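You operate a simulated robot arm through the tools that you are given. There is no shell and no other tool. Be economical: measure what you need, move in short steps, check, and stop when the job is done.

Carry out the task below with a simulated robot arm. There is one attempt and no reset: what you move stays moved.

Task
Press the wet felt pack and lay it on the purple mat.
Fine: at the hand press: tin cup under the spout first, tray in, pump to the green line, let it drain, green button once, tray out; spill nothing; other packs stay.

The check looks at the end state, three seconds after you hand in, the way a careful person would. Anything else that was tipped, shoved, dropped, spilled or broken makes it a failure.

Robot
A 7-joint arm with a two-finger parallel gripper, fixed in place. Base frame: the origin is at the foot of the arm, x ahead of it, y to its left, z up; the work surface is at about z = 0. Units: cm, degrees, N and s.
With the tool pointing down near the work surface it reaches from about 24 to 62 cm from the base axis. Its first joint turns from -66.0 to 66.0 degrees. Payload 2.6 kg.
Tool frame: the origin (TCP) lies between the finger pads and is the grasp point; the fingertips stand 3 cm ahead of it; z points along the fingers, y is the line along which they close. Largest opening 9.4 cm; finger width 2.8, thickness 1; the body of the gripper, 5 by 9.6 cm, starts 5.5 cm behind the TCP.
Orientation is that of the tool frame in the base frame, as a unit quaternion [x, y, z, w]. With the fingers straight down and closing along the base's y, the tool's x points along the base's -x, its y along +y and its z along -z.

Tools
- The arm moves only by the tool nudge_tool. Its argument "targets" is text: rows parted by semicolons, each of 7 numbers parted by spaces: the closure in counts, from 0 (fully open) to 255 (shut), then the shift along the tool's x, y, z in cm, then the turn, a rotation vector about the tool's x, y, z in degrees. In form: gripper dx dy dz wx wy wz; .... A call has 1 to 12 rows; each row is the pose to reach, as a shift and turn from the pose commanded when the call began, along the tool's axes at that moment. Each row takes 0.2 s and may step no farther than 5 cm and 8.6 degrees from the row before; otherwise, or with a gripper value out of range, the whole call is refused. Where a pose cannot be reached the arm comes as near as it can. A force on the tool above 90 N (or 10 N above the force at the start of the call, whichever is more), or a blocked arm, ends the call early, and 0.2 s more pass. The fingers move at their own pace (about 7.2 cm/s each) and stop on an object; they squeeze with about 44 N. The grip force told is the motor's: it shows also when the fingers shut on nothing. Time passes only in rows, and 0.2 s behind the last, so rows that repeat a pose let the fingers close. The reply holds the time, the measured pose of the TCP, the force on the tool along the base axes, the opening and the grip force, in the units named above and with some noise, with the torque about the TCP (base axes, N m) and any sound that the robot's microphone picked up.
- Cameras (640 x 400 px; columns grow to the right, rows downward): "scene" is fixed at [2.58, 41.75, 58.7]; the picture's right is [-0.82, -0.57, 0.00], its down [-0.26, 0.37, -0.89] and it looks along [0.51, -0.73, -0.46] (base axes); focal length 330 px, centre (320, 200). "wrist" rides on the gripper at [7.6, 1.4, -10.3] in the tool frame; the picture's right is [-0.18, 0.98, 0.00], its down [-0.75, -0.14, -0.64] and it looks along [-0.63, -0.12, 0.77] (tool axes); focal length 243 px, centre (320, 200). There is no depth. A picture from a camera that has moved, and an enlarged one, comes with that camera's place and axes in the base frame and with its lens. The place of the scene camera against the robot may be out by one fixed shift of up to 1.8 cm in any direction.
- snapshot(camera): a new picture of that camera. No time passes.
- close_up(camera, box): a new picture of the part [left, top, right, bottom] of that camera's present view, enlarged. No time passes.
- sign_off(): hands the job in; it is judged then, once.

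Work in short steps. Places have to be worked out from the pictures, the camera data and where the tool is seen: move nearer, look again, correct. Check each grasp and each placing, and mend what went wrong. You have 120 turns and 76 pictures in all, those below and enlarged ones among them. Open the gripper and draw the arm clear of the work before you hand the job in, unless the task says otherwise; then end with one line.

The tools are called after "Call:" by a JSON object that holds its "name" and its "arguments". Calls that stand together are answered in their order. nudge_tool: Moves the arm, as the interface text tells. Its arguments: {"type":"object","properties":{"targets":{"type":"string"}},"required":["targets"]} The other tools are called the same way: snapshot (camera) takes a picture; close_up (camera, box) takes an enlarged picture of a part of a camera's view; sign_off () hands the job in.

At the start:

```text
clock: 0.0
tcp_pos: [37.88, 8.24, 40.06]
ee_rot: [0.0, 1.0, -0.001, 0.0]
contact_force: [0.3, -0.4, 0.4]
ft_torque: [0.0, 0.0, 0.01]
opening: 9.37
finger_force: 0.2
```

scene: 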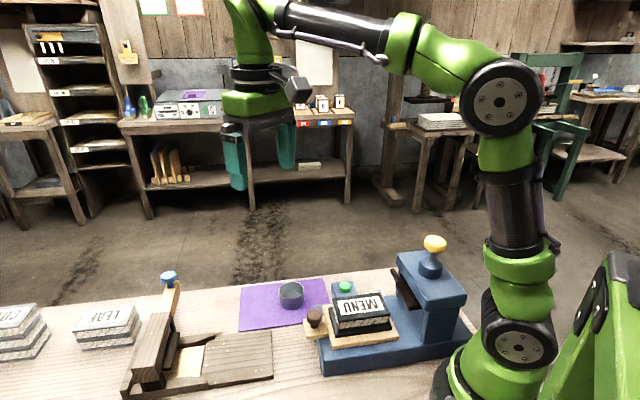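
wrist: 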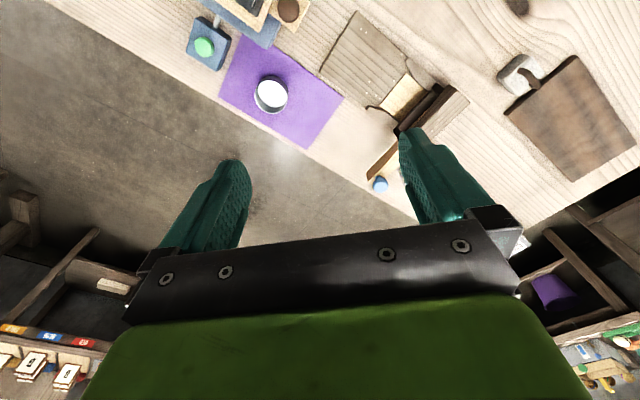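

I start by enlarging the scene's work area to tell the press, cup, packs and mat apart.

Call:
{"name": "close_up", "arguments": {"camera": "scene", "box": [220, 220, 480, 400]}}

Call:
{"name": "close_up", "arguments": {"camera": "scene", "box": [0, 240, 290, 400]}}

Call:
{"name": "close_up", "arguments": {"camera": "wrist", "box": [160, 0, 480, 200]}}

```text
2.22 times, centred on (350, 310) of scene
camera zoom: at [2.58, 41.75, 58.7], right [-0.82, -0.57, 0.0], down [-0.26, 0.37, -0.89], along [0.51, -0.73, -0.46], focal length 732 px, centre (253, -44)
```

zoom: 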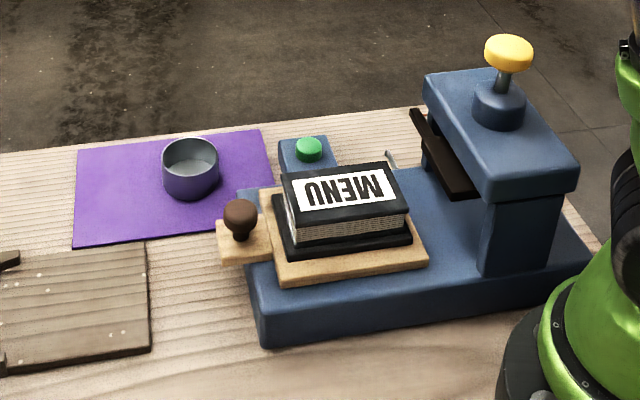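

```text
2.21 times, centred on (145, 320) of scene
camera zoom: at [2.58, 41.75, 58.7], right [-0.82, -0.57, 0.0], down [-0.26, 0.37, -0.89], along [0.51, -0.73, -0.46], focal length 727 px, centre (706, -65)
```

zoom: 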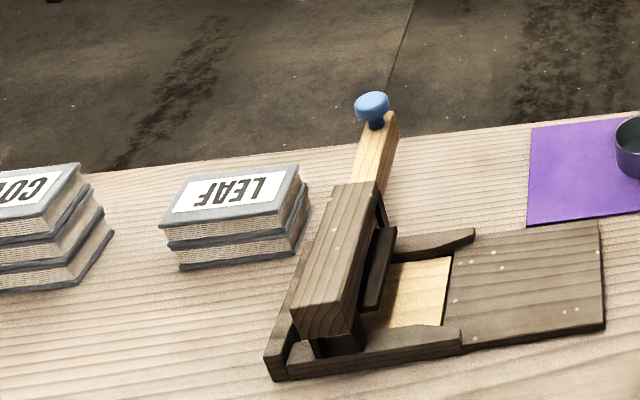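

```text
2.00 times, centred on (320, 100) of wrist
camera zoom: at [30.29, 9.66, 50.31], right [0.18, 0.98, 0.0], down [0.75, -0.14, 0.64], along [0.63, -0.12, -0.77], focal length 485 px, centre (320, 400)
```

zoom: 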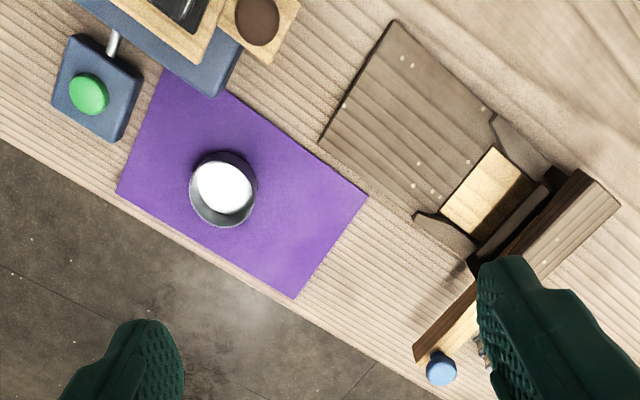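

The job is at the blue press: MENU pack on its tray near (25,-5), the tray knob near (32,2), the cup on the mat near (42,-3). I swing over with a yaw of about -90° so the wrist camera can find the spout.

Call:
{"name": "nudge_tool", "arguments": {"targets": "0 0.5 -2 0 0 0 -8; 0 1 -4 0 0 0 -16; 0 1.5 -6 0 0 0 -24; 0 2 -8 0 0 0 -32; 0 2.5 -10 0 0 0 -40; 0 3 -12 0 0 0 -48; 0 3.5 -14 0 0 0 -56; 0 4 -16 0 0 0 -64; 0 4.5 -18 0 0 0 -72; 0 5 -20 0 0 0 -80; 0 5.5 -22 0 0 0 -88; 0 5.5 -22 0 0 0 -90"}}

Call:
{"name": "snapshot", "arguments": {"camera": "wrist"}}

```text
clock: 2.6
tcp_pos: [32.44, -13.78, 39.92]
ee_rot: [0.707, -0.707, 0.0, 0.001]
contact_force: [0.2, -0.1, 1.9]
ft_torque: [-0.01, -0.01, 0.01]
opening: 9.4
finger_force: 0.1
```

```text
70 pictures are left
camera wrist: at [31.03, -21.45, 50.18], right [-0.98, 0.18, 0.0], down [0.14, 0.75, 0.64], along [0.12, 0.63, -0.77], focal length 243 px, centre (320, 200)
```

wrist: 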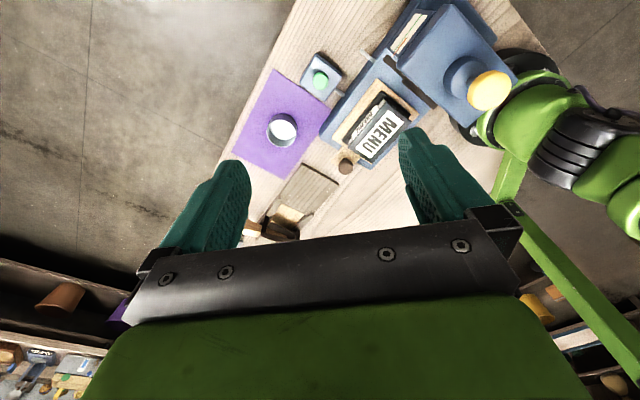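

Call:
{"name": "close_up", "arguments": {"camera": "wrist", "box": [220, 0, 540, 200]}}

Call:
{"name": "close_up", "arguments": {"camera": "wrist", "box": [300, 0, 430, 90]}}

```text
2.00 times, centred on (380, 100) of wrist
camera zoom: at [31.03, -21.45, 50.18], right [-0.98, 0.18, 0.0], down [0.14, 0.75, 0.64], along [0.12, 0.63, -0.77], focal length 485 px, centre (200, 400)
```

zoom: 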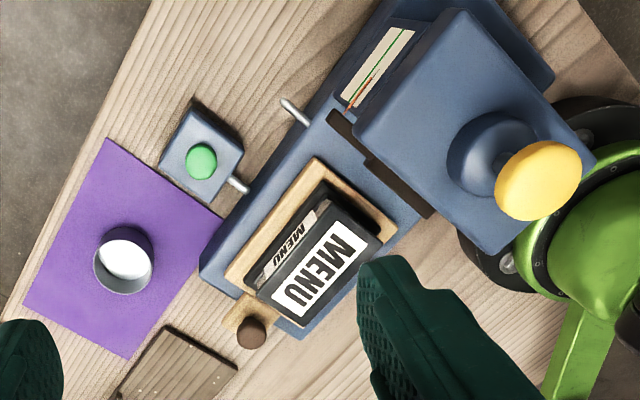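

```text
4.44 times, centred on (365, 45) of wrist
camera zoom: at [31.03, -21.45, 50.18], right [-0.98, 0.18, 0.0], down [0.14, 0.75, 0.64], along [0.12, 0.63, -0.77], focal length 1078 px, centre (120, 889)
```

zoom: 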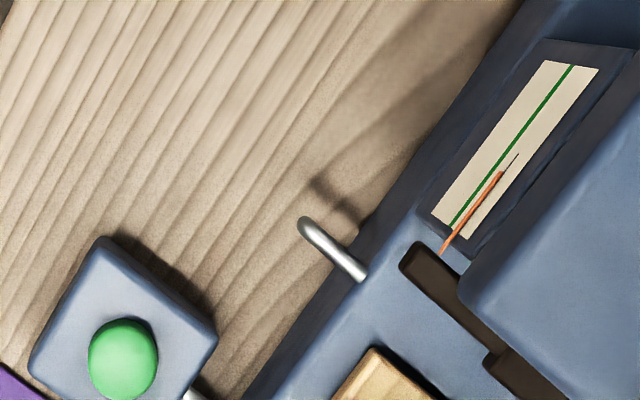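

Spout tip is roughly at (25.8,-13.7,~4), on the far side of the press, and there's a gauge with a green line and orange needle. I lower the camera beyond the table edge for a better look at the spout and cup heights.

Call:
{"name": "nudge_tool", "arguments": {"targets": "0 1.5 0.4 4 0 0 0; 0 3 0.8 8 0 0 0; 0 4.5 1.2 12 0 0 0; 0 5.5 1.6 15 0 0 0; 0 6.2 2 18 0 0 0"}}

Call:
{"name": "snapshot", "arguments": {"camera": "wrist"}}

```text
clock: 3.8
tcp_pos: [30.37, -19.86, 21.85]
ee_rot: [-0.707, 0.707, 0.0, 0.001]
contact_force: [-0.8, -0.7, 0.2]
ft_torque: [0.03, 0.0, -0.02]
opening: 9.41
finger_force: 0.0
```

```text
67 pictures are left
camera wrist: at [28.83, -27.52, 32.22], right [-0.98, 0.18, 0.0], down [0.14, 0.75, 0.64], along [0.12, 0.63, -0.77], focal length 243 px, centre (320, 200)
```

wrist: 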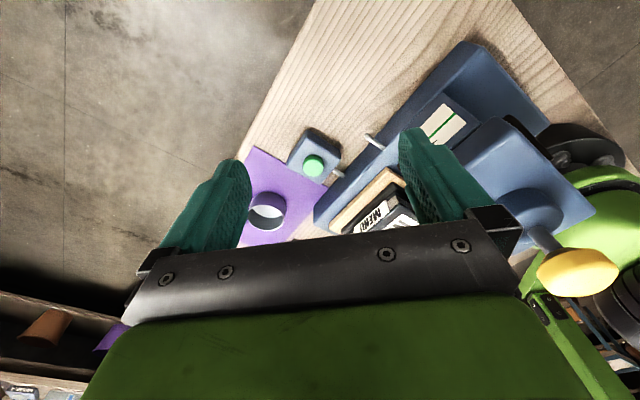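

Call:
{"name": "close_up", "arguments": {"camera": "wrist", "box": [240, 80, 496, 240]}}

```text
2.50 times, centred on (368, 160) of wrist
camera zoom: at [28.83, -27.52, 32.22], right [-0.98, 0.18, 0.0], down [0.14, 0.75, 0.64], along [0.12, 0.63, -0.77], focal length 606 px, centre (200, 300)
```

zoom: 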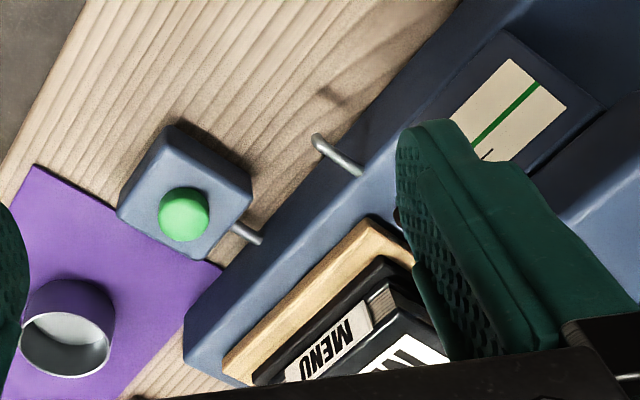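

The spout tip is about (25.7,-13.7,4.5), the press axis runs at 45°, the cup centre is about (42.8,-1.7) with rim near z=3 and diameter near 6. I go over the cup, turning another -45° so the fingers close along the press axis with the camera facing away from the press.

Call:
{"name": "nudge_tool", "arguments": {"targets": "0 -3 -2 0 0 0 -7.5; 0 -6 -4 0 0 0 -15; 0 -9 -6 0 0 0 -22.5; 0 -12 -8 1 0 0 -30; 0 -15 -10 2 0 0 -37.5; 0 -18.2 -12.4 2 0 0 -45; 0 -18.2 -12.4 2 0 0 -45"}}

Call:
{"name": "snapshot", "arguments": {"camera": "wrist"}}

Call:
{"name": "snapshot", "arguments": {"camera": "scene"}}

```text
clock: 5.4
tcp_pos: [42.85, -1.59, 19.97]
ee_rot: [0.924, -0.382, 0.0, 0.001]
contact_force: [0.8, 0.8, 0.7]
ft_torque: [-0.03, 0.01, 0.0]
opening: 9.41
finger_force: 0.1
```

```text
65 pictures are left
camera wrist: at [47.23, -7.98, 30.29], right [-0.82, -0.57, 0.0], down [-0.43, 0.63, 0.64], along [-0.36, 0.53, -0.77], focal length 243 px, centre (320, 200)
```

wrist: 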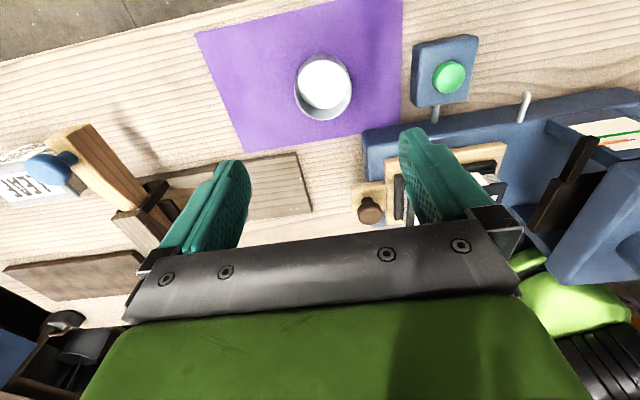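

```text
64 pictures are left
```

scene: 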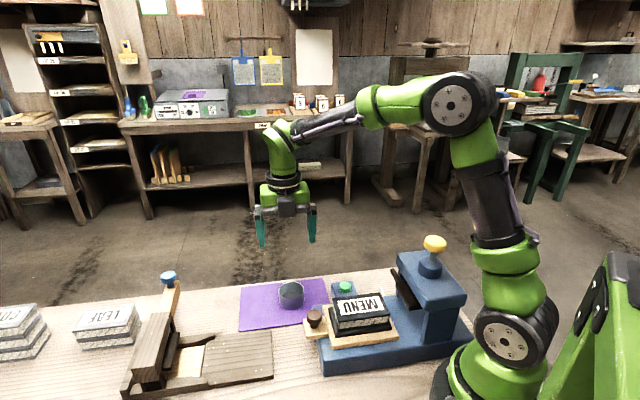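

The pose was reached. I enlarge this view to refine the cup, button box and spout positions.

Call:
{"name": "close_up", "arguments": {"camera": "wrist", "box": [280, 20, 560, 195]}}

```text
2.29 times, centred on (420, 108) of wrist
camera zoom: at [47.23, -7.98, 30.29], right [-0.82, -0.57, 0.0], down [-0.43, 0.63, 0.64], along [-0.36, 0.53, -0.77], focal length 555 px, centre (91, 411)
```

zoom: 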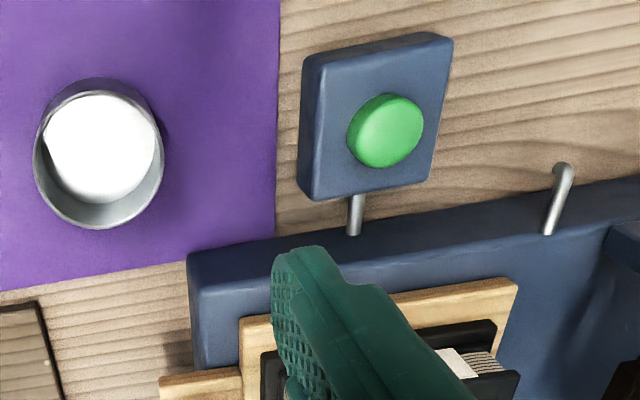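

Cup rim centre is (42.65,-1.85), diameter 6.0, spout tip (25.9,-13.7,4.5). I descend over the cup and close.

Call:
{"name": "nudge_tool", "arguments": {"targets": "0 0 0.3 4 0 0 0; 0 0 0.3 8 0 0 0; 0 0 0.3 12 0 0 0; 0 0 0.3 15 0 0 0; 0 0 0.3 16.4 0 0 0; 0 0 0.3 16.4 0 0 0"}}

Call:
{"name": "snapshot", "arguments": {"camera": "wrist"}}

```text
clock: 6.8
tcp_pos: [42.6, -1.82, 3.61]
ee_rot: [0.924, -0.383, 0.0, 0.0]
contact_force: [-0.5, 0.1, 0.4]
ft_torque: [0.01, 0.0, 0.02]
opening: 9.4
finger_force: 0.0
```

```text
62 pictures are left
camera wrist: at [46.96, -8.28, 13.85], right [-0.82, -0.57, 0.0], down [-0.43, 0.63, 0.64], along [-0.36, 0.53, -0.77], focal length 243 px, centre (320, 200)
```

wrist: 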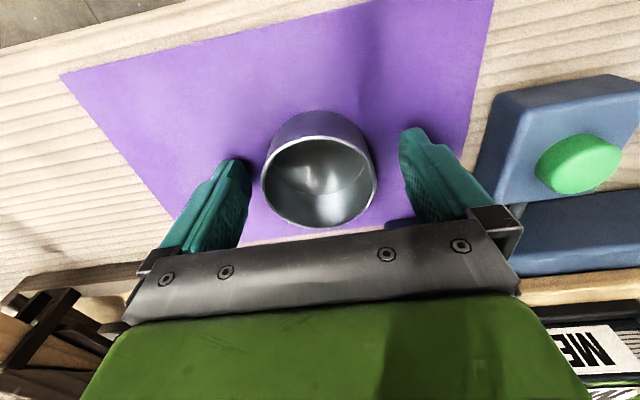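

The cup sits centred between the fingers; I close and lift slightly.

Call:
{"name": "nudge_tool", "arguments": {"targets": "120 0 0 0 0 0 0; 200 0 0 0 0 0 0; 255 0 0 0 0 0 0; 255 0 0 0 0 0 0; 255 0 0 -2 0 0 0; 255 0 0 -5 0 0 0; 255 0 0 -9 0 0 0"}}

Call:
{"name": "snapshot", "arguments": {"camera": "wrist"}}

```text
clock: 8.4
tcp_pos: [42.57, -1.78, 12.57]
ee_rot: [0.924, -0.383, -0.001, 0.0]
contact_force: [-0.8, -0.8, -0.5]
ft_torque: [-0.01, -0.02, 0.02]
opening: 5.89
finger_force: 44.5
```

```text
61 pictures are left
camera wrist: at [47.1, -8.16, 22.83], right [-0.82, -0.57, 0.0], down [-0.43, 0.63, 0.64], along [-0.36, 0.53, -0.77], focal length 243 px, centre (320, 200)
```

wrist: 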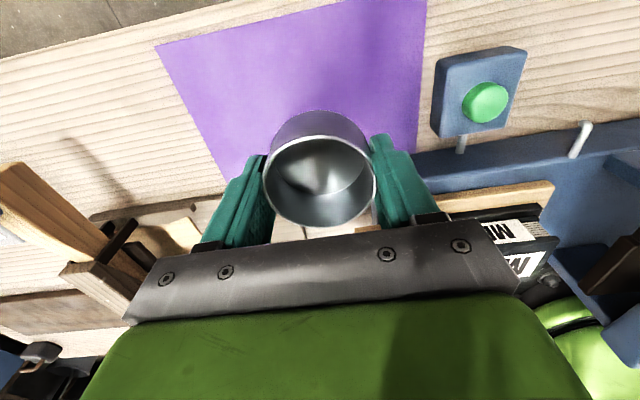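

Cup is held (5.9 cm). I carry it at height to a spot outside the spout (p≈36, a≈7.5), then lower partway and look.

Call:
{"name": "nudge_tool", "arguments": {"targets": "255 1 3.6 0 0 0 0; 255 2 7.2 0 0 0 0; 255 3 10.8 0 0 0 0; 255 4 14.4 0 0 0 0; 255 4.6 18 0 0 0 0; 255 4.6 21.3 0 0 0 0; 255 4.6 21.3 4 0 0 0; 255 4.6 21.3 4 0 0 0"}}

Call:
{"name": "snapshot", "arguments": {"camera": "wrist"}}

Call:
{"name": "snapshot", "arguments": {"camera": "scene"}}

```text
clock: 10.2
tcp_pos: [30.54, -20.21, 8.55]
ee_rot: [0.924, -0.383, 0.0, 0.0]
contact_force: [-1.1, 0.7, 0.5]
ft_torque: [0.0, -0.01, -0.02]
opening: 5.88
finger_force: 44.6
```

```text
60 pictures are left
camera wrist: at [35.02, -26.6, 18.8], right [-0.82, -0.57, 0.0], down [-0.43, 0.63, 0.64], along [-0.36, 0.53, -0.77], focal length 243 px, centre (320, 200)
```

wrist: 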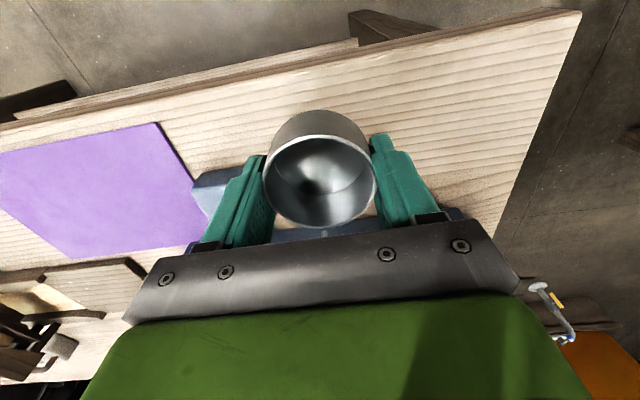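

```text
59 pictures are left
```

scene: 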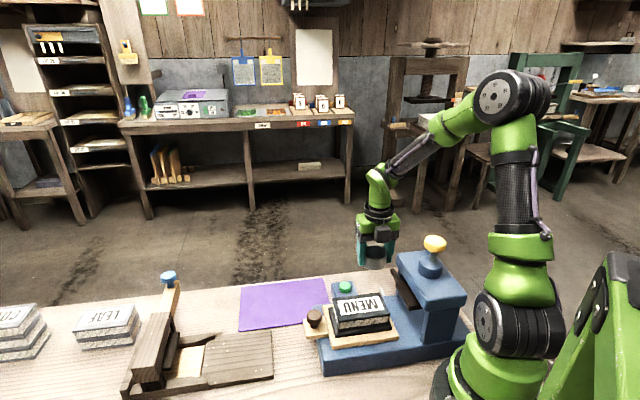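

I'm at p=35.9, a=7.3 with the spout ahead. I lower to just above the table and slide partway in.

Call:
{"name": "nudge_tool", "arguments": {"targets": "255 0 0 3 0 0 0; 255 0 0 4.7 0 0 0; 255 -2 -0.5 4.7 0 0 0; 255 -4 -1 4.7 0 0 0; 255 -4 -1 4.7 0 0 0"}}

Call:
{"name": "close_up", "arguments": {"camera": "wrist", "box": [200, 80, 456, 240]}}

Call:
{"name": "close_up", "arguments": {"camera": "scene", "box": [300, 220, 460, 320]}}

```text
clock: 11.4
tcp_pos: [28.67, -16.56, 3.98]
ee_rot: [0.924, -0.381, 0.0, 0.0]
contact_force: [0.7, -0.8, -0.6]
ft_torque: [-0.03, 0.0, 0.02]
opening: 5.9
finger_force: 43.6
```

```text
2.50 times, centred on (328, 160) of wrist
camera zoom: at [32.99, -23.06, 14.28], right [-0.83, -0.56, 0.0], down [-0.43, 0.63, 0.64], along [-0.36, 0.53, -0.77], focal length 606 px, centre (300, 300)
```

zoom: 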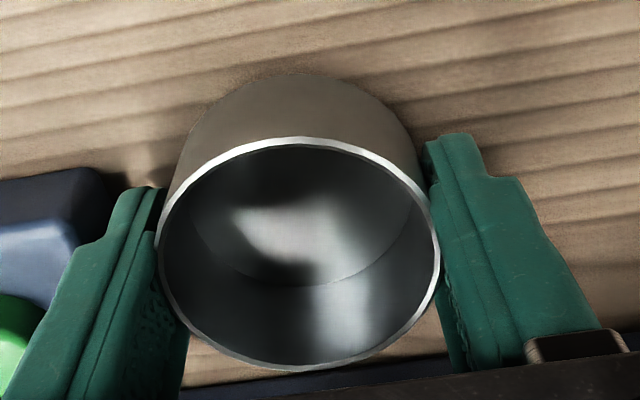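

```text
4.00 times, centred on (380, 270) of scene
camera zoom: at [2.58, 41.75, 58.7], right [-0.82, -0.57, 0.0], down [-0.26, 0.37, -0.89], along [0.51, -0.73, -0.46], focal length 1318 px, centre (80, -80)
```

zoom: 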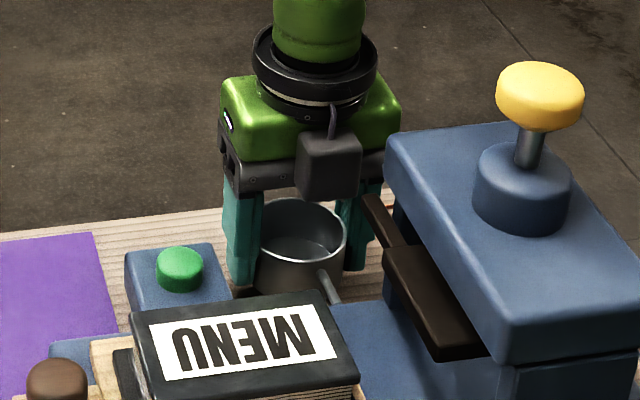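

Rim height works out near TCP height (~3.9 now) and spout near 4.3, so I lower until the cup just touches the table, then look again before sliding under.

Call:
{"name": "nudge_tool", "arguments": {"targets": "255 0 0 0.15 0 0 0; 255 0 0 0.3 0 0 0; 255 0 0 0.4 0 0 0; 255 0 0 0.4 0 0 0"}}

Call:
{"name": "close_up", "arguments": {"camera": "scene", "box": [345, 255, 409, 295]}}

```text
clock: 12.4
tcp_pos: [28.57, -16.73, 3.54]
ee_rot: [0.924, -0.382, 0.0, 0.001]
contact_force: [-0.2, 0.1, -0.6]
ft_torque: [0.0, -0.03, 0.01]
opening: 5.89
finger_force: 44.0
```

```text
10.00 times, centred on (377, 275) of scene
camera zoom: at [2.58, 41.75, 58.7], right [-0.82, -0.57, 0.0], down [-0.26, 0.37, -0.89], along [0.51, -0.73, -0.46], focal length 3296 px, centre (-250, -550)
```

zoom: 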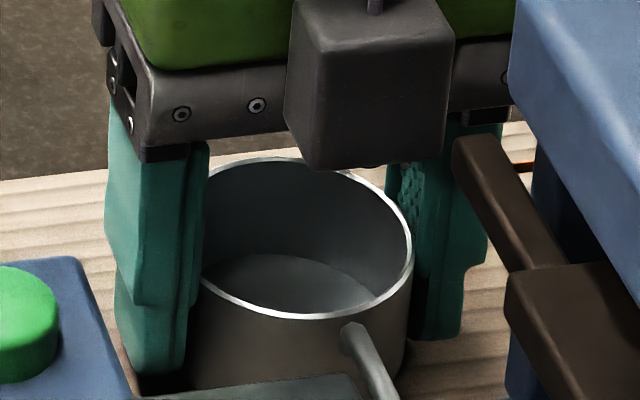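

The gripper has a block on the press side that could meet the jaw if I slide in fully gripped. So I set the cup down here (p≈32), and will push it the rest of the way with shut fingers; first I lower to touch.

Call:
{"name": "nudge_tool", "arguments": {"targets": "255 0 0 0.1 0 0 0; 255 0 0 0.2 0 0 0; 255 0 0 0.2 0 0 0"}}

```text
clock: 13.2
tcp_pos: [28.79, -16.82, 3.34]
ee_rot: [0.924, -0.383, -0.001, 0.0]
contact_force: [0.0, 0.1, 0.2]
ft_torque: [0.01, -0.05, -0.03]
opening: 5.89
finger_force: 43.9
```

Call:
{"name": "nudge_tool", "arguments": {"targets": "255 0 0 0.1 0 0 0; 255 0 0 0.2 0 0 0; 255 0 0 0.2 0 0 0"}}

Call:
{"name": "close_up", "arguments": {"camera": "wrist", "box": [200, 80, 456, 240]}}

```text
clock: 14.0
tcp_pos: [28.65, -16.79, 3.22]
ee_rot: [0.924, -0.382, -0.001, 0.0]
contact_force: [-5.4, 4.4, 22.8]
ft_torque: [0.14, 0.12, 0.02]
opening: 5.91
finger_force: 44.3
```

```text
2.50 times, centred on (328, 160) of wrist
camera zoom: at [33.07, -23.15, 13.45], right [-0.83, -0.56, 0.0], down [-0.43, 0.63, 0.64], along [-0.36, 0.53, -0.77], focal length 606 px, centre (300, 300)
```

zoom: 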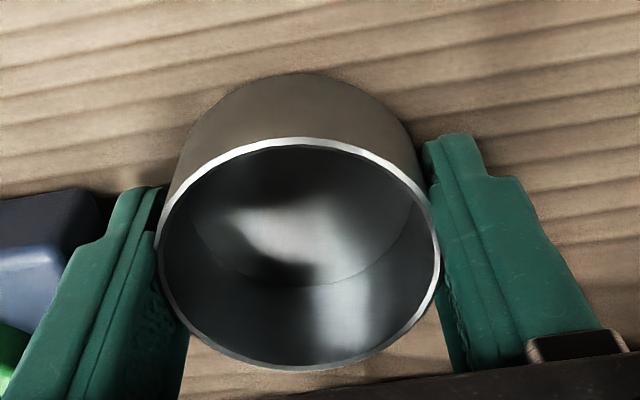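

Contact with the table is felt at TCP z≈3.2. I ease up, open modestly, rise and back off outward.

Call:
{"name": "nudge_tool", "arguments": {"targets": "255 0 0 -0.15 0 0 0; 45 0 0 -0.15 0 0 0; 45 0 0 -0.15 0 0 0; 45 0 0 -1.5 0 0 0; 45 0 0 -4 0 0 0; 45 0 0 -7 0 0 0; 255 3 0 -7 0 0 0; 255 5.5 0 -7 0 0 0; 255 5.5 0 -7 0 0 0; 255 5.5 0 -7 0 0 0"}}

Call:
{"name": "snapshot", "arguments": {"camera": "wrist"}}

Call:
{"name": "close_up", "arguments": {"camera": "scene", "box": [310, 230, 438, 310]}}

```text
clock: 16.2
tcp_pos: [32.59, -20.76, 10.14]
ee_rot: [0.924, -0.383, 0.0, 0.0]
contact_force: [1.1, -0.4, -0.2]
ft_torque: [-0.02, 0.0, 0.03]
opening: 0.0
finger_force: 32.7
```

```text
54 pictures are left
camera wrist: at [36.93, -27.14, 20.45], right [-0.83, -0.56, 0.0], down [-0.43, 0.63, 0.64], along [-0.36, 0.53, -0.77], focal length 243 px, centre (320, 200)
```

wrist: 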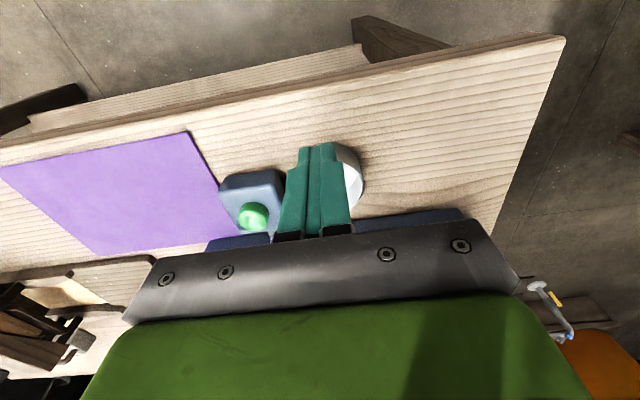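

```text
5.00 times, centred on (374, 270) of scene
camera zoom: at [2.58, 41.75, 58.7], right [-0.82, -0.57, 0.0], down [-0.26, 0.37, -0.89], along [0.51, -0.73, -0.46], focal length 1648 px, centre (50, -150)
```

zoom: 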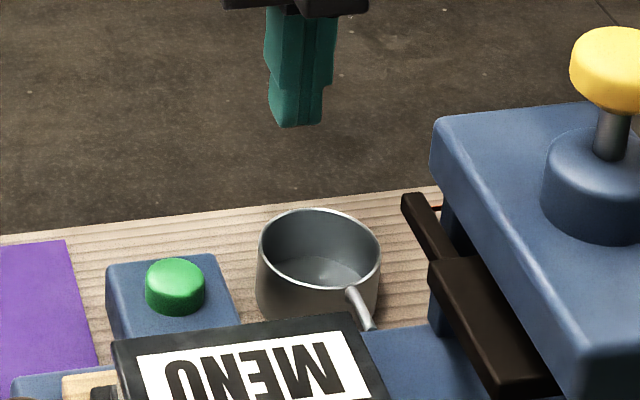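

The cup stands free in front of the spout. I lower shut fingers outside it and push toward the press in small steps.

Call:
{"name": "nudge_tool", "arguments": {"targets": "255 0 0 3.5 0 0 0; 255 0 0 6.5 0 0 0; 255 -1 0 6.5 0 0 0; 255 -2 0 6.5 0 0 0; 255 -3 0 6.5 0 0 0; 255 -3.6 0 6.5 0 0 0; 255 -3.6 0 6.5 0 0 0"}}

Call:
{"name": "close_up", "arguments": {"camera": "scene", "box": [310, 230, 438, 310]}}

```text
clock: 17.8
tcp_pos: [30.02, -18.04, 3.6]
ee_rot: [0.924, -0.383, 0.0, 0.0]
contact_force: [0.7, -0.1, 1.5]
ft_torque: [0.02, -0.01, 0.01]
opening: 0.0
finger_force: 32.8
```

```text
5.00 times, centred on (374, 270) of scene
camera zoom: at [2.58, 41.75, 58.7], right [-0.82, -0.57, 0.0], down [-0.26, 0.37, -0.89], along [0.51, -0.73, -0.46], focal length 1648 px, centre (50, -150)
```

zoom: 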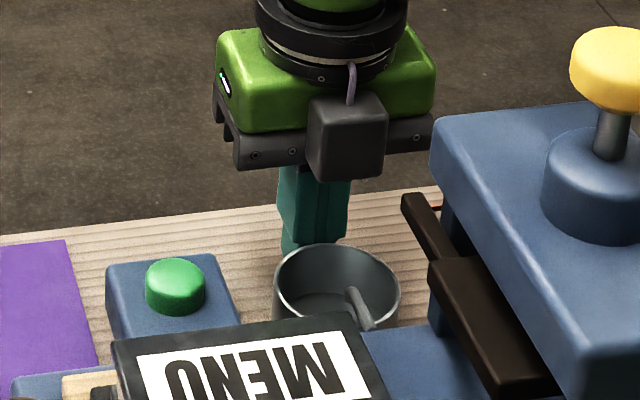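

The spout now hangs over the cup's inner part; one more push of about 1 cm centres it.

Call:
{"name": "nudge_tool", "arguments": {"targets": "255 -0.5 0 0 0 0 0; 255 -1.1 0 0 0 0 0; 255 -1.1 0 0 0 0 0"}}

Call:
{"name": "close_up", "arguments": {"camera": "scene", "box": [310, 230, 438, 310]}}

Call:
{"name": "snapshot", "arguments": {"camera": "wrist"}}

```text
clock: 18.6
tcp_pos: [29.11, -17.39, 3.54]
ee_rot: [0.924, -0.382, 0.0, -0.001]
contact_force: [1.0, 0.4, 0.0]
ft_torque: [-0.02, -0.01, 0.02]
opening: 0.01
finger_force: 33.3
```

```text
5.00 times, centred on (374, 270) of scene
camera zoom: at [2.58, 41.75, 58.7], right [-0.82, -0.57, 0.0], down [-0.26, 0.37, -0.89], along [0.51, -0.73, -0.46], focal length 1648 px, centre (50, -150)
```

zoom: 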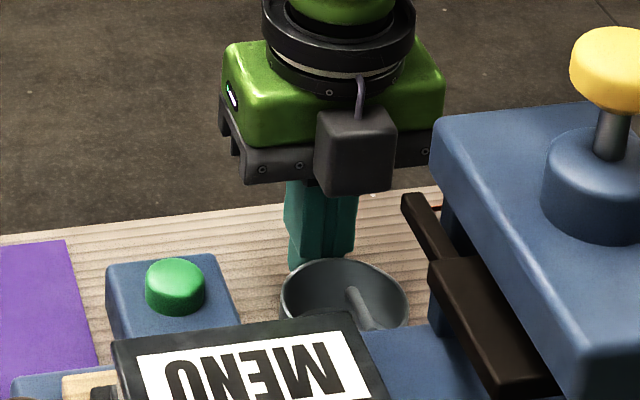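

```text
50 pictures are left
camera wrist: at [33.52, -23.72, 13.92], right [-0.83, -0.56, 0.0], down [-0.43, 0.63, 0.64], along [-0.36, 0.53, -0.77], focal length 243 px, centre (320, 200)
```

wrist: 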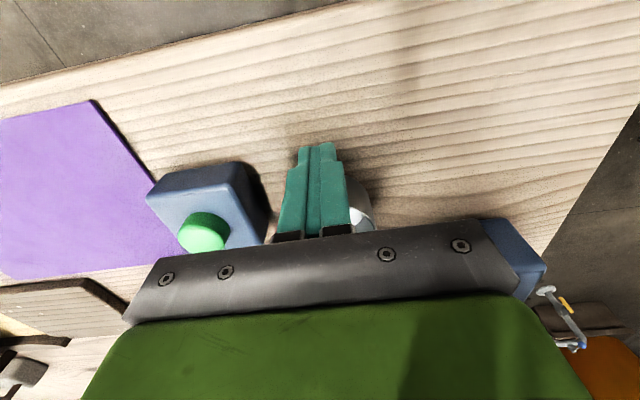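

The spout tip is now near the cup centre. I back off, rise, and move to view the tray, knob and jaw from above.

Call:
{"name": "nudge_tool", "arguments": {"targets": "255 1.5 0 0 0 0 0; 255 2.5 0 -3 0 0 0; 255 2.5 0 -7 0 0 0; 0 2.5 -2 -11 0 0 0; 0 2.5 -5 -15 0 0 0; 0 1 -8 -18 0 0 0; 0 0 -11 -20 0 0 0; 0 0 -12 -20 0 0 0"}}

Call:
{"name": "snapshot", "arguments": {"camera": "wrist"}}

```text
clock: 20.4
tcp_pos: [37.61, -8.81, 23.71]
ee_rot: [0.923, -0.384, 0.0, 0.0]
contact_force: [0.0, 0.3, 0.0]
ft_torque: [0.02, 0.04, 0.01]
opening: 9.39
finger_force: 0.0
```

```text
49 pictures are left
camera wrist: at [42.03, -15.15, 33.94], right [-0.83, -0.56, 0.0], down [-0.43, 0.63, 0.64], along [-0.36, 0.53, -0.77], focal length 243 px, centre (320, 200)
```

wrist: 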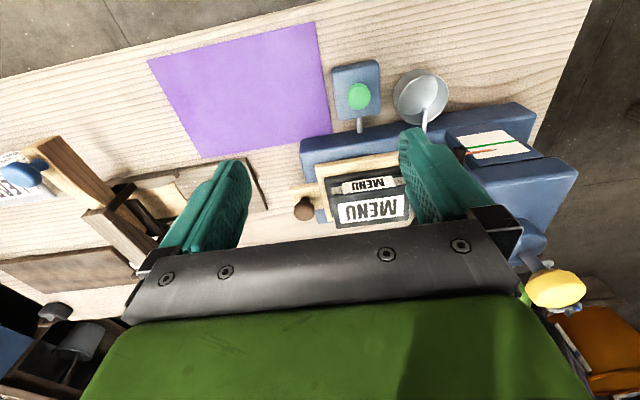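

Call:
{"name": "close_up", "arguments": {"camera": "wrist", "box": [270, 60, 558, 240]}}

```text
2.22 times, centred on (414, 150) of wrist
camera zoom: at [42.03, -15.15, 33.94], right [-0.83, -0.56, 0.0], down [-0.43, 0.63, 0.64], along [-0.36, 0.53, -0.77], focal length 539 px, centre (111, 311)
```

zoom: 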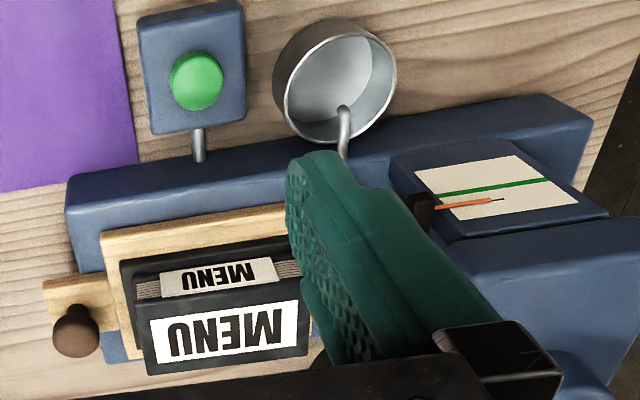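

Cup placement confirmed from this side. Three views put the tray knob at about (31.0,5.1) with its top at z≈8.3. I move over it with the fingers closing along the press axis, half open, and check.

Call:
{"name": "nudge_tool", "arguments": {"targets": "110 -3.5 -1.3 0 0 0 0; 110 -7 -2.6 1 0 0 0; 110 -10.5 -3.9 3 0 0 0; 110 -14.5 -5.1 5 0 0 0; 110 -14.5 -5.1 8 0 0 0; 110 -14.5 -5.1 10 0 0 0; 110 -14.5 -5.1 10 0 0 0"}}

Call:
{"name": "snapshot", "arguments": {"camera": "wrist"}}

Call:
{"name": "close_up", "arguments": {"camera": "scene", "box": [230, 220, 422, 340]}}

```text
clock: 22.0
tcp_pos: [31.1, 5.15, 13.52]
ee_rot: [0.924, -0.383, 0.0, 0.001]
contact_force: [0.0, -0.6, -0.3]
ft_torque: [0.01, 0.02, 0.0]
opening: 5.35
finger_force: 0.0
```

```text
47 pictures are left
camera wrist: at [35.51, -1.38, 23.9], right [-0.83, -0.56, 0.0], down [-0.43, 0.63, 0.64], along [-0.36, 0.53, -0.77], focal length 243 px, centre (320, 200)
```

wrist: 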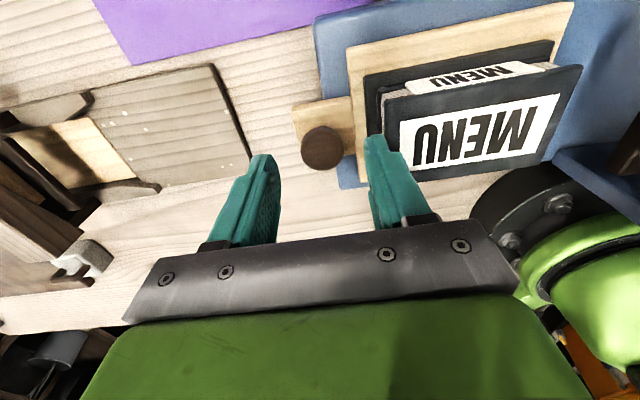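

```text
3.33 times, centred on (326, 280) of scene
camera zoom: at [2.58, 41.75, 58.7], right [-0.82, -0.57, 0.0], down [-0.26, 0.37, -0.89], along [0.51, -0.73, -0.46], focal length 1099 px, centre (300, -67)
```

zoom: 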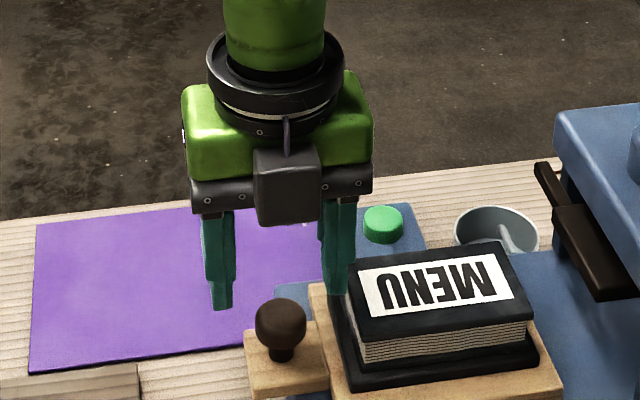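

Knob is centred between the fingers; the pack base is close to the inner finger, so I narrow the opening to ~3.9 and lower around the ball.

Call:
{"name": "nudge_tool", "arguments": {"targets": "150 0 0.15 0 0 0 0; 150 0 0.15 1.5 0 0 0; 150 0 0.15 3 0 0 0; 150 0 0.15 3 0 0 0"}}

Call:
{"name": "close_up", "arguments": {"camera": "wrist", "box": [200, 80, 456, 240]}}

Call:
{"name": "close_up", "arguments": {"camera": "scene", "box": [270, 270, 366, 330]}}

```text
clock: 23.0
tcp_pos: [30.92, 4.89, 10.57]
ee_rot: [0.924, -0.383, 0.0, 0.0]
contact_force: [-0.2, -0.1, -0.6]
ft_torque: [-0.02, 0.03, 0.03]
opening: 3.89
finger_force: 0.0
```

```text
2.50 times, centred on (328, 160) of wrist
camera zoom: at [35.35, -1.52, 20.83], right [-0.83, -0.56, 0.0], down [-0.43, 0.63, 0.64], along [-0.36, 0.53, -0.77], focal length 606 px, centre (300, 300)
```

zoom: 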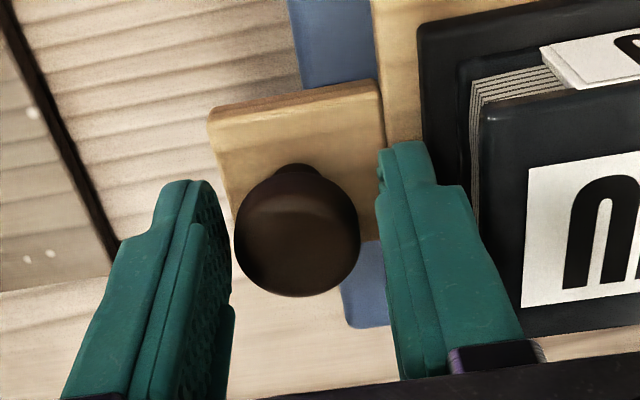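

```text
6.67 times, centred on (318, 300) of scene
camera zoom: at [2.58, 41.75, 58.7], right [-0.82, -0.57, 0.0], down [-0.26, 0.37, -0.89], along [0.51, -0.73, -0.46], focal length 2197 px, centre (333, -467)
```

zoom: 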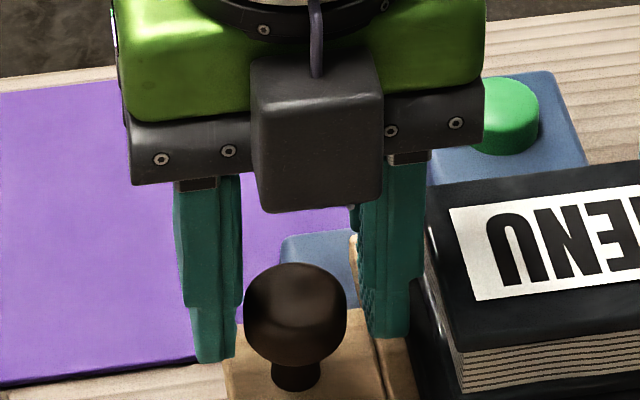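

The ball's centre is about z=8.4, so I lower 0.9 more and close on it.

Call:
{"name": "nudge_tool", "arguments": {"targets": "150 0 0 0.9 0 0 0; 150 0 0 0.9 0 0 0; 200 0 0 0.9 0 0 0; 255 0 0 0.9 0 0 0; 255 0 0 0.9 0 0 0"}}

Call:
{"name": "close_up", "arguments": {"camera": "scene", "box": [254, 230, 478, 370]}}

```text
clock: 24.2
tcp_pos: [30.91, 5.11, 9.75]
ee_rot: [0.924, -0.383, 0.0, -0.001]
contact_force: [0.2, -0.1, -3.1]
ft_torque: [-0.09, -0.13, 0.07]
opening: 2.92
finger_force: 45.1
```

```text
2.86 times, centred on (366, 300) of scene
camera zoom: at [2.58, 41.75, 58.7], right [-0.82, -0.57, 0.0], down [-0.26, 0.37, -0.89], along [0.51, -0.73, -0.46], focal length 942 px, centre (189, -86)
```

zoom: 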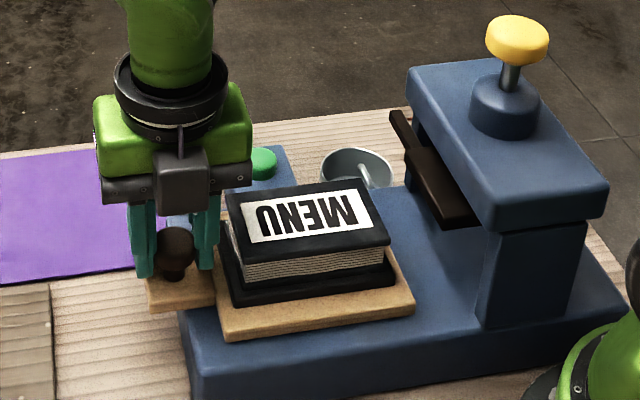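

Knob is gripped (2.9 cm). I push the tray 6 cm along its axis toward the jaw and check the clearance to the pack.

Call:
{"name": "nudge_tool", "arguments": {"targets": "255 0 1 0 0 0 0; 255 0 2 0 0 0 0; 255 0 3 0 0 0 0; 255 0 4 0 0 0 0; 255 0 5 0 0 0 0; 255 0 6 0 0 0 0; 255 0 6 0 0 0 0"}}

Call:
{"name": "close_up", "arguments": {"camera": "scene", "box": [286, 230, 510, 370]}}

```text
clock: 25.8
tcp_pos: [26.6, 0.71, 9.71]
ee_rot: [0.924, -0.382, -0.001, 0.001]
contact_force: [4.1, -5.4, -26.5]
ft_torque: [0.22, 0.22, 0.07]
opening: 2.9
finger_force: 45.0
```

```text
2.86 times, centred on (398, 300) of scene
camera zoom: at [2.59, 41.75, 58.7], right [-0.82, -0.57, 0.0], down [-0.26, 0.37, -0.89], along [0.51, -0.73, -0.46], focal length 942 px, centre (97, -86)
```

zoom: 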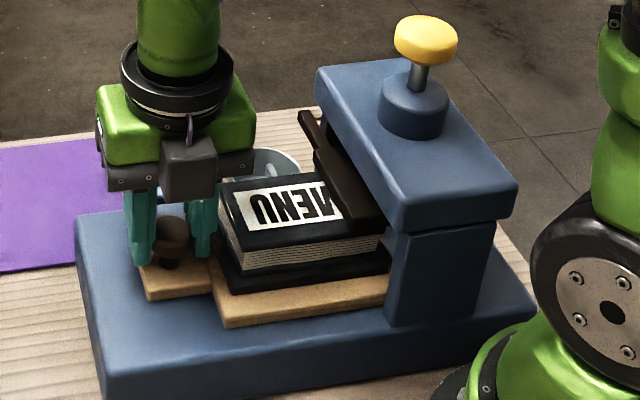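

The pack slides under the jaw cleanly; a 26 N downward pull suggests I ride slightly high, so I ease down 0.1 while continuing 3 cm.

Call:
{"name": "nudge_tool", "arguments": {"targets": "255 0 0.5 0.1 0 0 0; 255 0 1 0.1 0 0 0; 255 0 1.7 0.1 0 0 0; 255 0 2.4 0.1 0 0 0; 255 0 3 0.1 0 0 0; 255 0 3 0.1 0 0 0"}}

Call:
{"name": "close_up", "arguments": {"camera": "scene", "box": [286, 230, 510, 370]}}

```text
clock: 27.2
tcp_pos: [24.55, -1.43, 9.75]
ee_rot: [0.923, -0.384, 0.0, 0.0]
contact_force: [-12.1, 13.5, 37.6]
ft_torque: [0.32, 0.26, -0.02]
opening: 2.93
finger_force: 45.1
```

```text
2.86 times, centred on (398, 300) of scene
camera zoom: at [2.57, 41.75, 58.7], right [-0.82, -0.57, 0.0], down [-0.26, 0.37, -0.89], along [0.51, -0.73, -0.46], focal length 942 px, centre (97, -86)
```

zoom: 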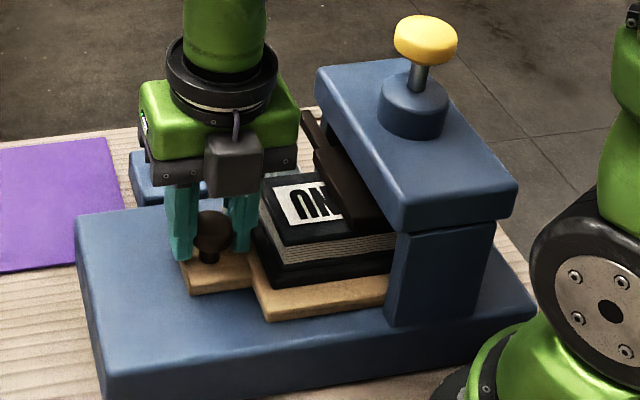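

No stop yet (9.1 cm in). I continue in small steps, watching for resistance.

Call:
{"name": "nudge_tool", "arguments": {"targets": "255 -0.05 0.4 -0.06 0 0 0; 255 -0.05 0.8 -0.06 0 0 0; 255 -0.05 1.2 -0.06 0 0 0; 255 -0.05 1.6 -0.06 0 0 0; 255 -0.05 1.6 -0.06 0 0 0"}}

Call:
{"name": "close_up", "arguments": {"camera": "scene", "box": [286, 230, 510, 370]}}

```text
clock: 28.4
tcp_pos: [23.39, -2.59, 9.68]
ee_rot: [0.924, -0.382, 0.001, 0.001]
contact_force: [7.2, -7.2, -18.0]
ft_torque: [-0.01, -0.08, -0.24]
opening: 2.91
finger_force: 45.5
```

```text
2.86 times, centred on (398, 300) of scene
camera zoom: at [2.59, 41.75, 58.7], right [-0.82, -0.57, 0.0], down [-0.26, 0.37, -0.89], along [0.51, -0.73, -0.46], focal length 942 px, centre (97, -86)
```

zoom: 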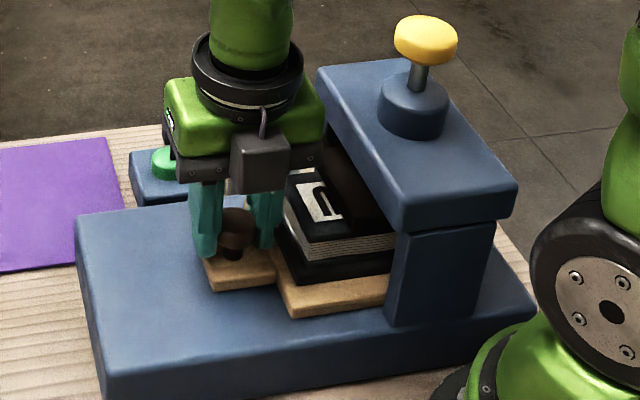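

Still no stop, and the gripper body nears the head. I release the knob, rise, shut the fingers and will push the knob from its outer side instead.

Call:
{"name": "nudge_tool", "arguments": {"targets": "150 0 0 0 0 0 0; 150 0 0 0 0 0 0; 150 0 0 -1.5 0 0 0; 150 0 0 -3.5 0 0 0; 255 0 -2 -3.5 0 0 0; 255 0 -4 -3.5 0 0 0; 255 0 -4 -3.5 0 0 0; 255 0 -4 -1.5 0 0 0; 255 0 -4 0.5 0 0 0; 255 0 -4 0.5 0 0 0"}}

Call:
{"name": "close_up", "arguments": {"camera": "scene", "box": [286, 230, 510, 370]}}

Call:
{"name": "snapshot", "arguments": {"camera": "wrist"}}

```text
clock: 30.6
tcp_pos: [26.13, 0.23, 9.15]
ee_rot: [0.924, -0.382, -0.001, 0.0]
contact_force: [0.3, -0.9, -0.2]
ft_torque: [-0.02, -0.02, 0.02]
opening: 0.01
finger_force: 32.9
```

```text
2.86 times, centred on (398, 300) of scene
camera zoom: at [2.58, 41.75, 58.7], right [-0.82, -0.57, 0.0], down [-0.26, 0.37, -0.89], along [0.51, -0.73, -0.46], focal length 942 px, centre (97, -86)
```

zoom: 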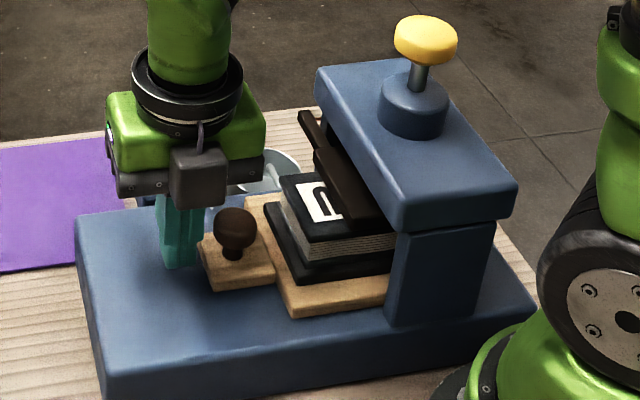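

```text
38 pictures are left
camera wrist: at [30.51, -6.17, 19.42], right [-0.83, -0.56, 0.0], down [-0.43, 0.63, 0.64], along [-0.36, 0.53, -0.77], focal length 243 px, centre (320, 200)
```

wrist: 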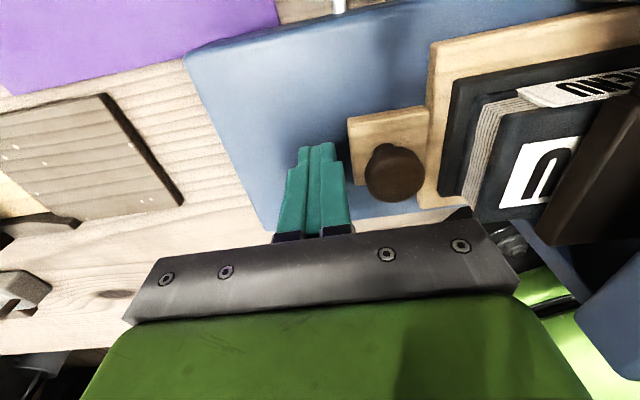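

Shut fingers sit just outside the knob. I push inward in steps and read the force for the stop.

Call:
{"name": "nudge_tool", "arguments": {"targets": "255 0 0.8 0 0 0 0; 255 0 1.6 0 0 0 0; 255 0 2.2 0 0 0 0; 255 0 2.8 0 0 0 0; 255 0 3.4 0 0 0 0; 255 0 3.4 0 0 0 0"}}

Call:
{"name": "close_up", "arguments": {"camera": "scene", "box": [286, 230, 510, 370]}}

```text
clock: 32.0
tcp_pos: [23.97, -2.19, 9.18]
ee_rot: [0.924, -0.383, 0.0, 0.0]
contact_force: [-0.2, 0.2, 0.0]
ft_torque: [-0.04, 0.0, 0.03]
opening: 0.02
finger_force: 33.2
```

```text
2.86 times, centred on (398, 300) of scene
camera zoom: at [2.58, 41.75, 58.7], right [-0.82, -0.57, 0.0], down [-0.26, 0.37, -0.89], along [0.51, -0.73, -0.46], focal length 942 px, centre (97, -86)
```

zoom: 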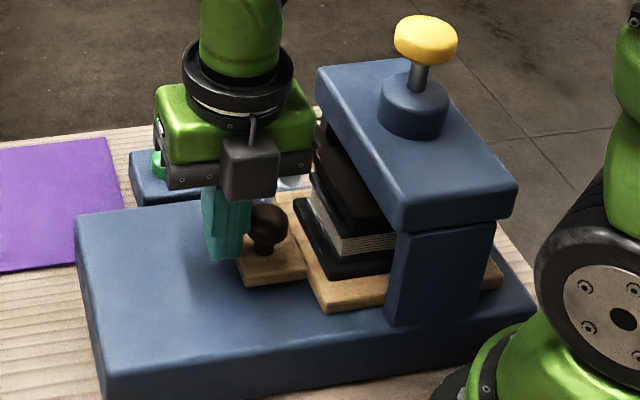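

Still sliding freely. I push on in smaller steps.

Call:
{"name": "nudge_tool", "arguments": {"targets": "255 0 0.4 0 0 0 0; 255 0 0.8 0 0 0 0; 255 0 1.2 0 0 0 0; 255 0 1.6 0 0 0 0; 255 0 1.6 0 0 0 0"}}

Call:
{"name": "close_up", "arguments": {"camera": "scene", "box": [286, 230, 510, 370]}}

```text
clock: 33.2
tcp_pos: [23.13, -2.94, 9.48]
ee_rot: [0.924, -0.383, 0.005, -0.004]
contact_force: [33.9, 49.2, 13.1]
ft_torque: [0.46, -0.24, -0.39]
opening: 0.0
finger_force: 32.9
```

```text
2.86 times, centred on (398, 300) of scene
camera zoom: at [2.58, 41.76, 58.7], right [-0.82, -0.57, 0.0], down [-0.26, 0.37, -0.89], along [0.51, -0.73, -0.46], focal length 942 px, centre (97, -86)
```

zoom: 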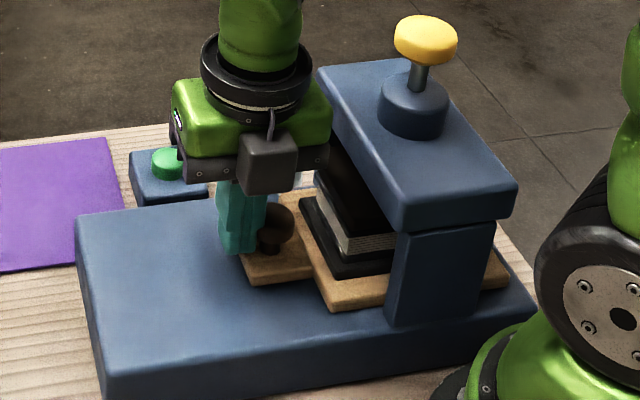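

The tray is home: 59 N along the axis, with the torque matching contact at the knob. I back off, rise to z≈32 and tilt the tool 40° outward so the tips can reach the pump knob, which three views put at (15,-10.8), centre z≈23.

Call:
{"name": "nudge_tool", "arguments": {"targets": "255 0 -1.5 0 0 0 0; 255 0 -1.5 -4.5 0 0 0; 255 0 -1.5 -9 0 0 0; 255 0 -1.5 -13.5 0 0 0; 255 0 -1.5 -18 0 0 0; 255 0 -1.5 -22.5 0 0 0; 255 0 -1.5 -22.5 0 -8 0; 255 0 -1.5 -22.5 0 -16 0; 255 0 -1.5 -22.5 0 -24 0; 255 0 -1.5 -22.5 0 -32 0; 255 0 -1.5 -22.5 0 -40 0; 255 0 -1.5 -22.5 0 -40 0"}}

Call:
{"name": "snapshot", "arguments": {"camera": "scene"}}

```text
clock: 35.8
tcp_pos: [18.37, 0.35, 31.32]
ee_rot: [0.868, -0.36, -0.316, -0.13]
contact_force: [-0.1, -0.1, 0.6]
ft_torque: [0.01, 0.01, 0.02]
opening: 0.0
finger_force: 33.4
out of reach, approached as far as the arm can: row 10, 11, 12
```

```text
35 pictures are left
```

scene: 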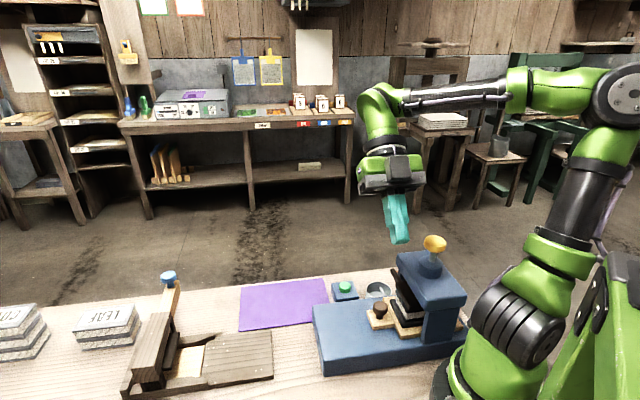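

The orientation was reached but the position was limited. I make half the move toward the pump to learn how the reference behaves, staying high.

Call:
{"name": "nudge_tool", "arguments": {"targets": "255 0.7 3 0.1 0 0 0; 255 1.4 6 0.2 0 0 0; 255 1.4 6 0.2 0 0 0"}}

```text
clock: 36.6
tcp_pos: [14.79, -4.59, 30.17]
ee_rot: [0.868, -0.36, -0.315, -0.131]
contact_force: [-0.2, -0.9, 0.0]
ft_torque: [-0.03, 0.01, -0.01]
opening: 0.01
finger_force: 33.1
```

The reference is the actual pose, and this region is reachable. I move the fingertips above the pump knob at (15,-10.8, z≈26).

Call:
{"name": "nudge_tool", "arguments": {"targets": "255 2 1.4 -0.9 0 0 0; 255 4.1 2.8 -1.8 0 0 0; 255 6.2 4.2 -2.7 0 0 0; 255 6.2 4.2 -2.7 0 0 0"}}

Call:
{"name": "close_up", "arguments": {"camera": "scene", "box": [340, 130, 500, 230]}}

Call:
{"name": "snapshot", "arguments": {"camera": "wrist"}}

```text
clock: 37.6
tcp_pos: [13.78, -9.02, 27.1]
ee_rot: [0.868, -0.36, -0.316, -0.131]
contact_force: [-0.5, -0.6, 0.5]
ft_torque: [0.03, -0.03, 0.01]
opening: 0.0
finger_force: 33.2
out of reach, approached as far as the arm can: row 1, 2, 3, 4
```

```text
4.00 times, centred on (420, 180) of scene
camera zoom: at [2.58, 41.75, 58.7], right [-0.82, -0.57, 0.0], down [-0.26, 0.37, -0.89], along [0.51, -0.73, -0.46], focal length 1318 px, centre (-80, 280)
```

zoom: 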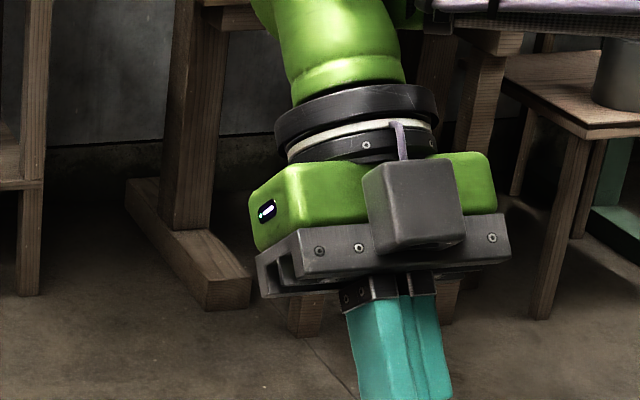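

```text
33 pictures are left
camera wrist: at [21.54, -18.81, 30.06], right [-0.8, -0.59, 0.12], down [-0.02, 0.22, 0.98], along [-0.6, 0.78, -0.18], focal length 243 px, centre (320, 200)
```

wrist: 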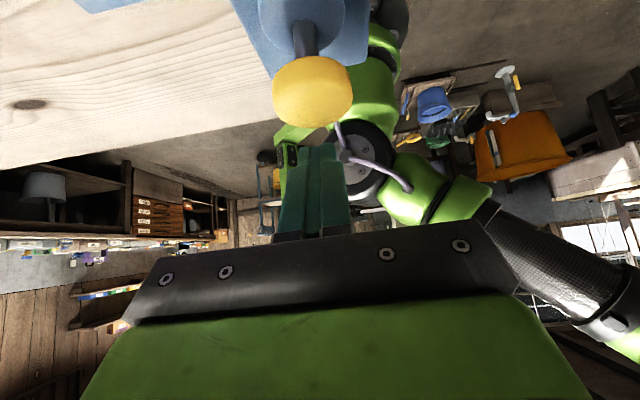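

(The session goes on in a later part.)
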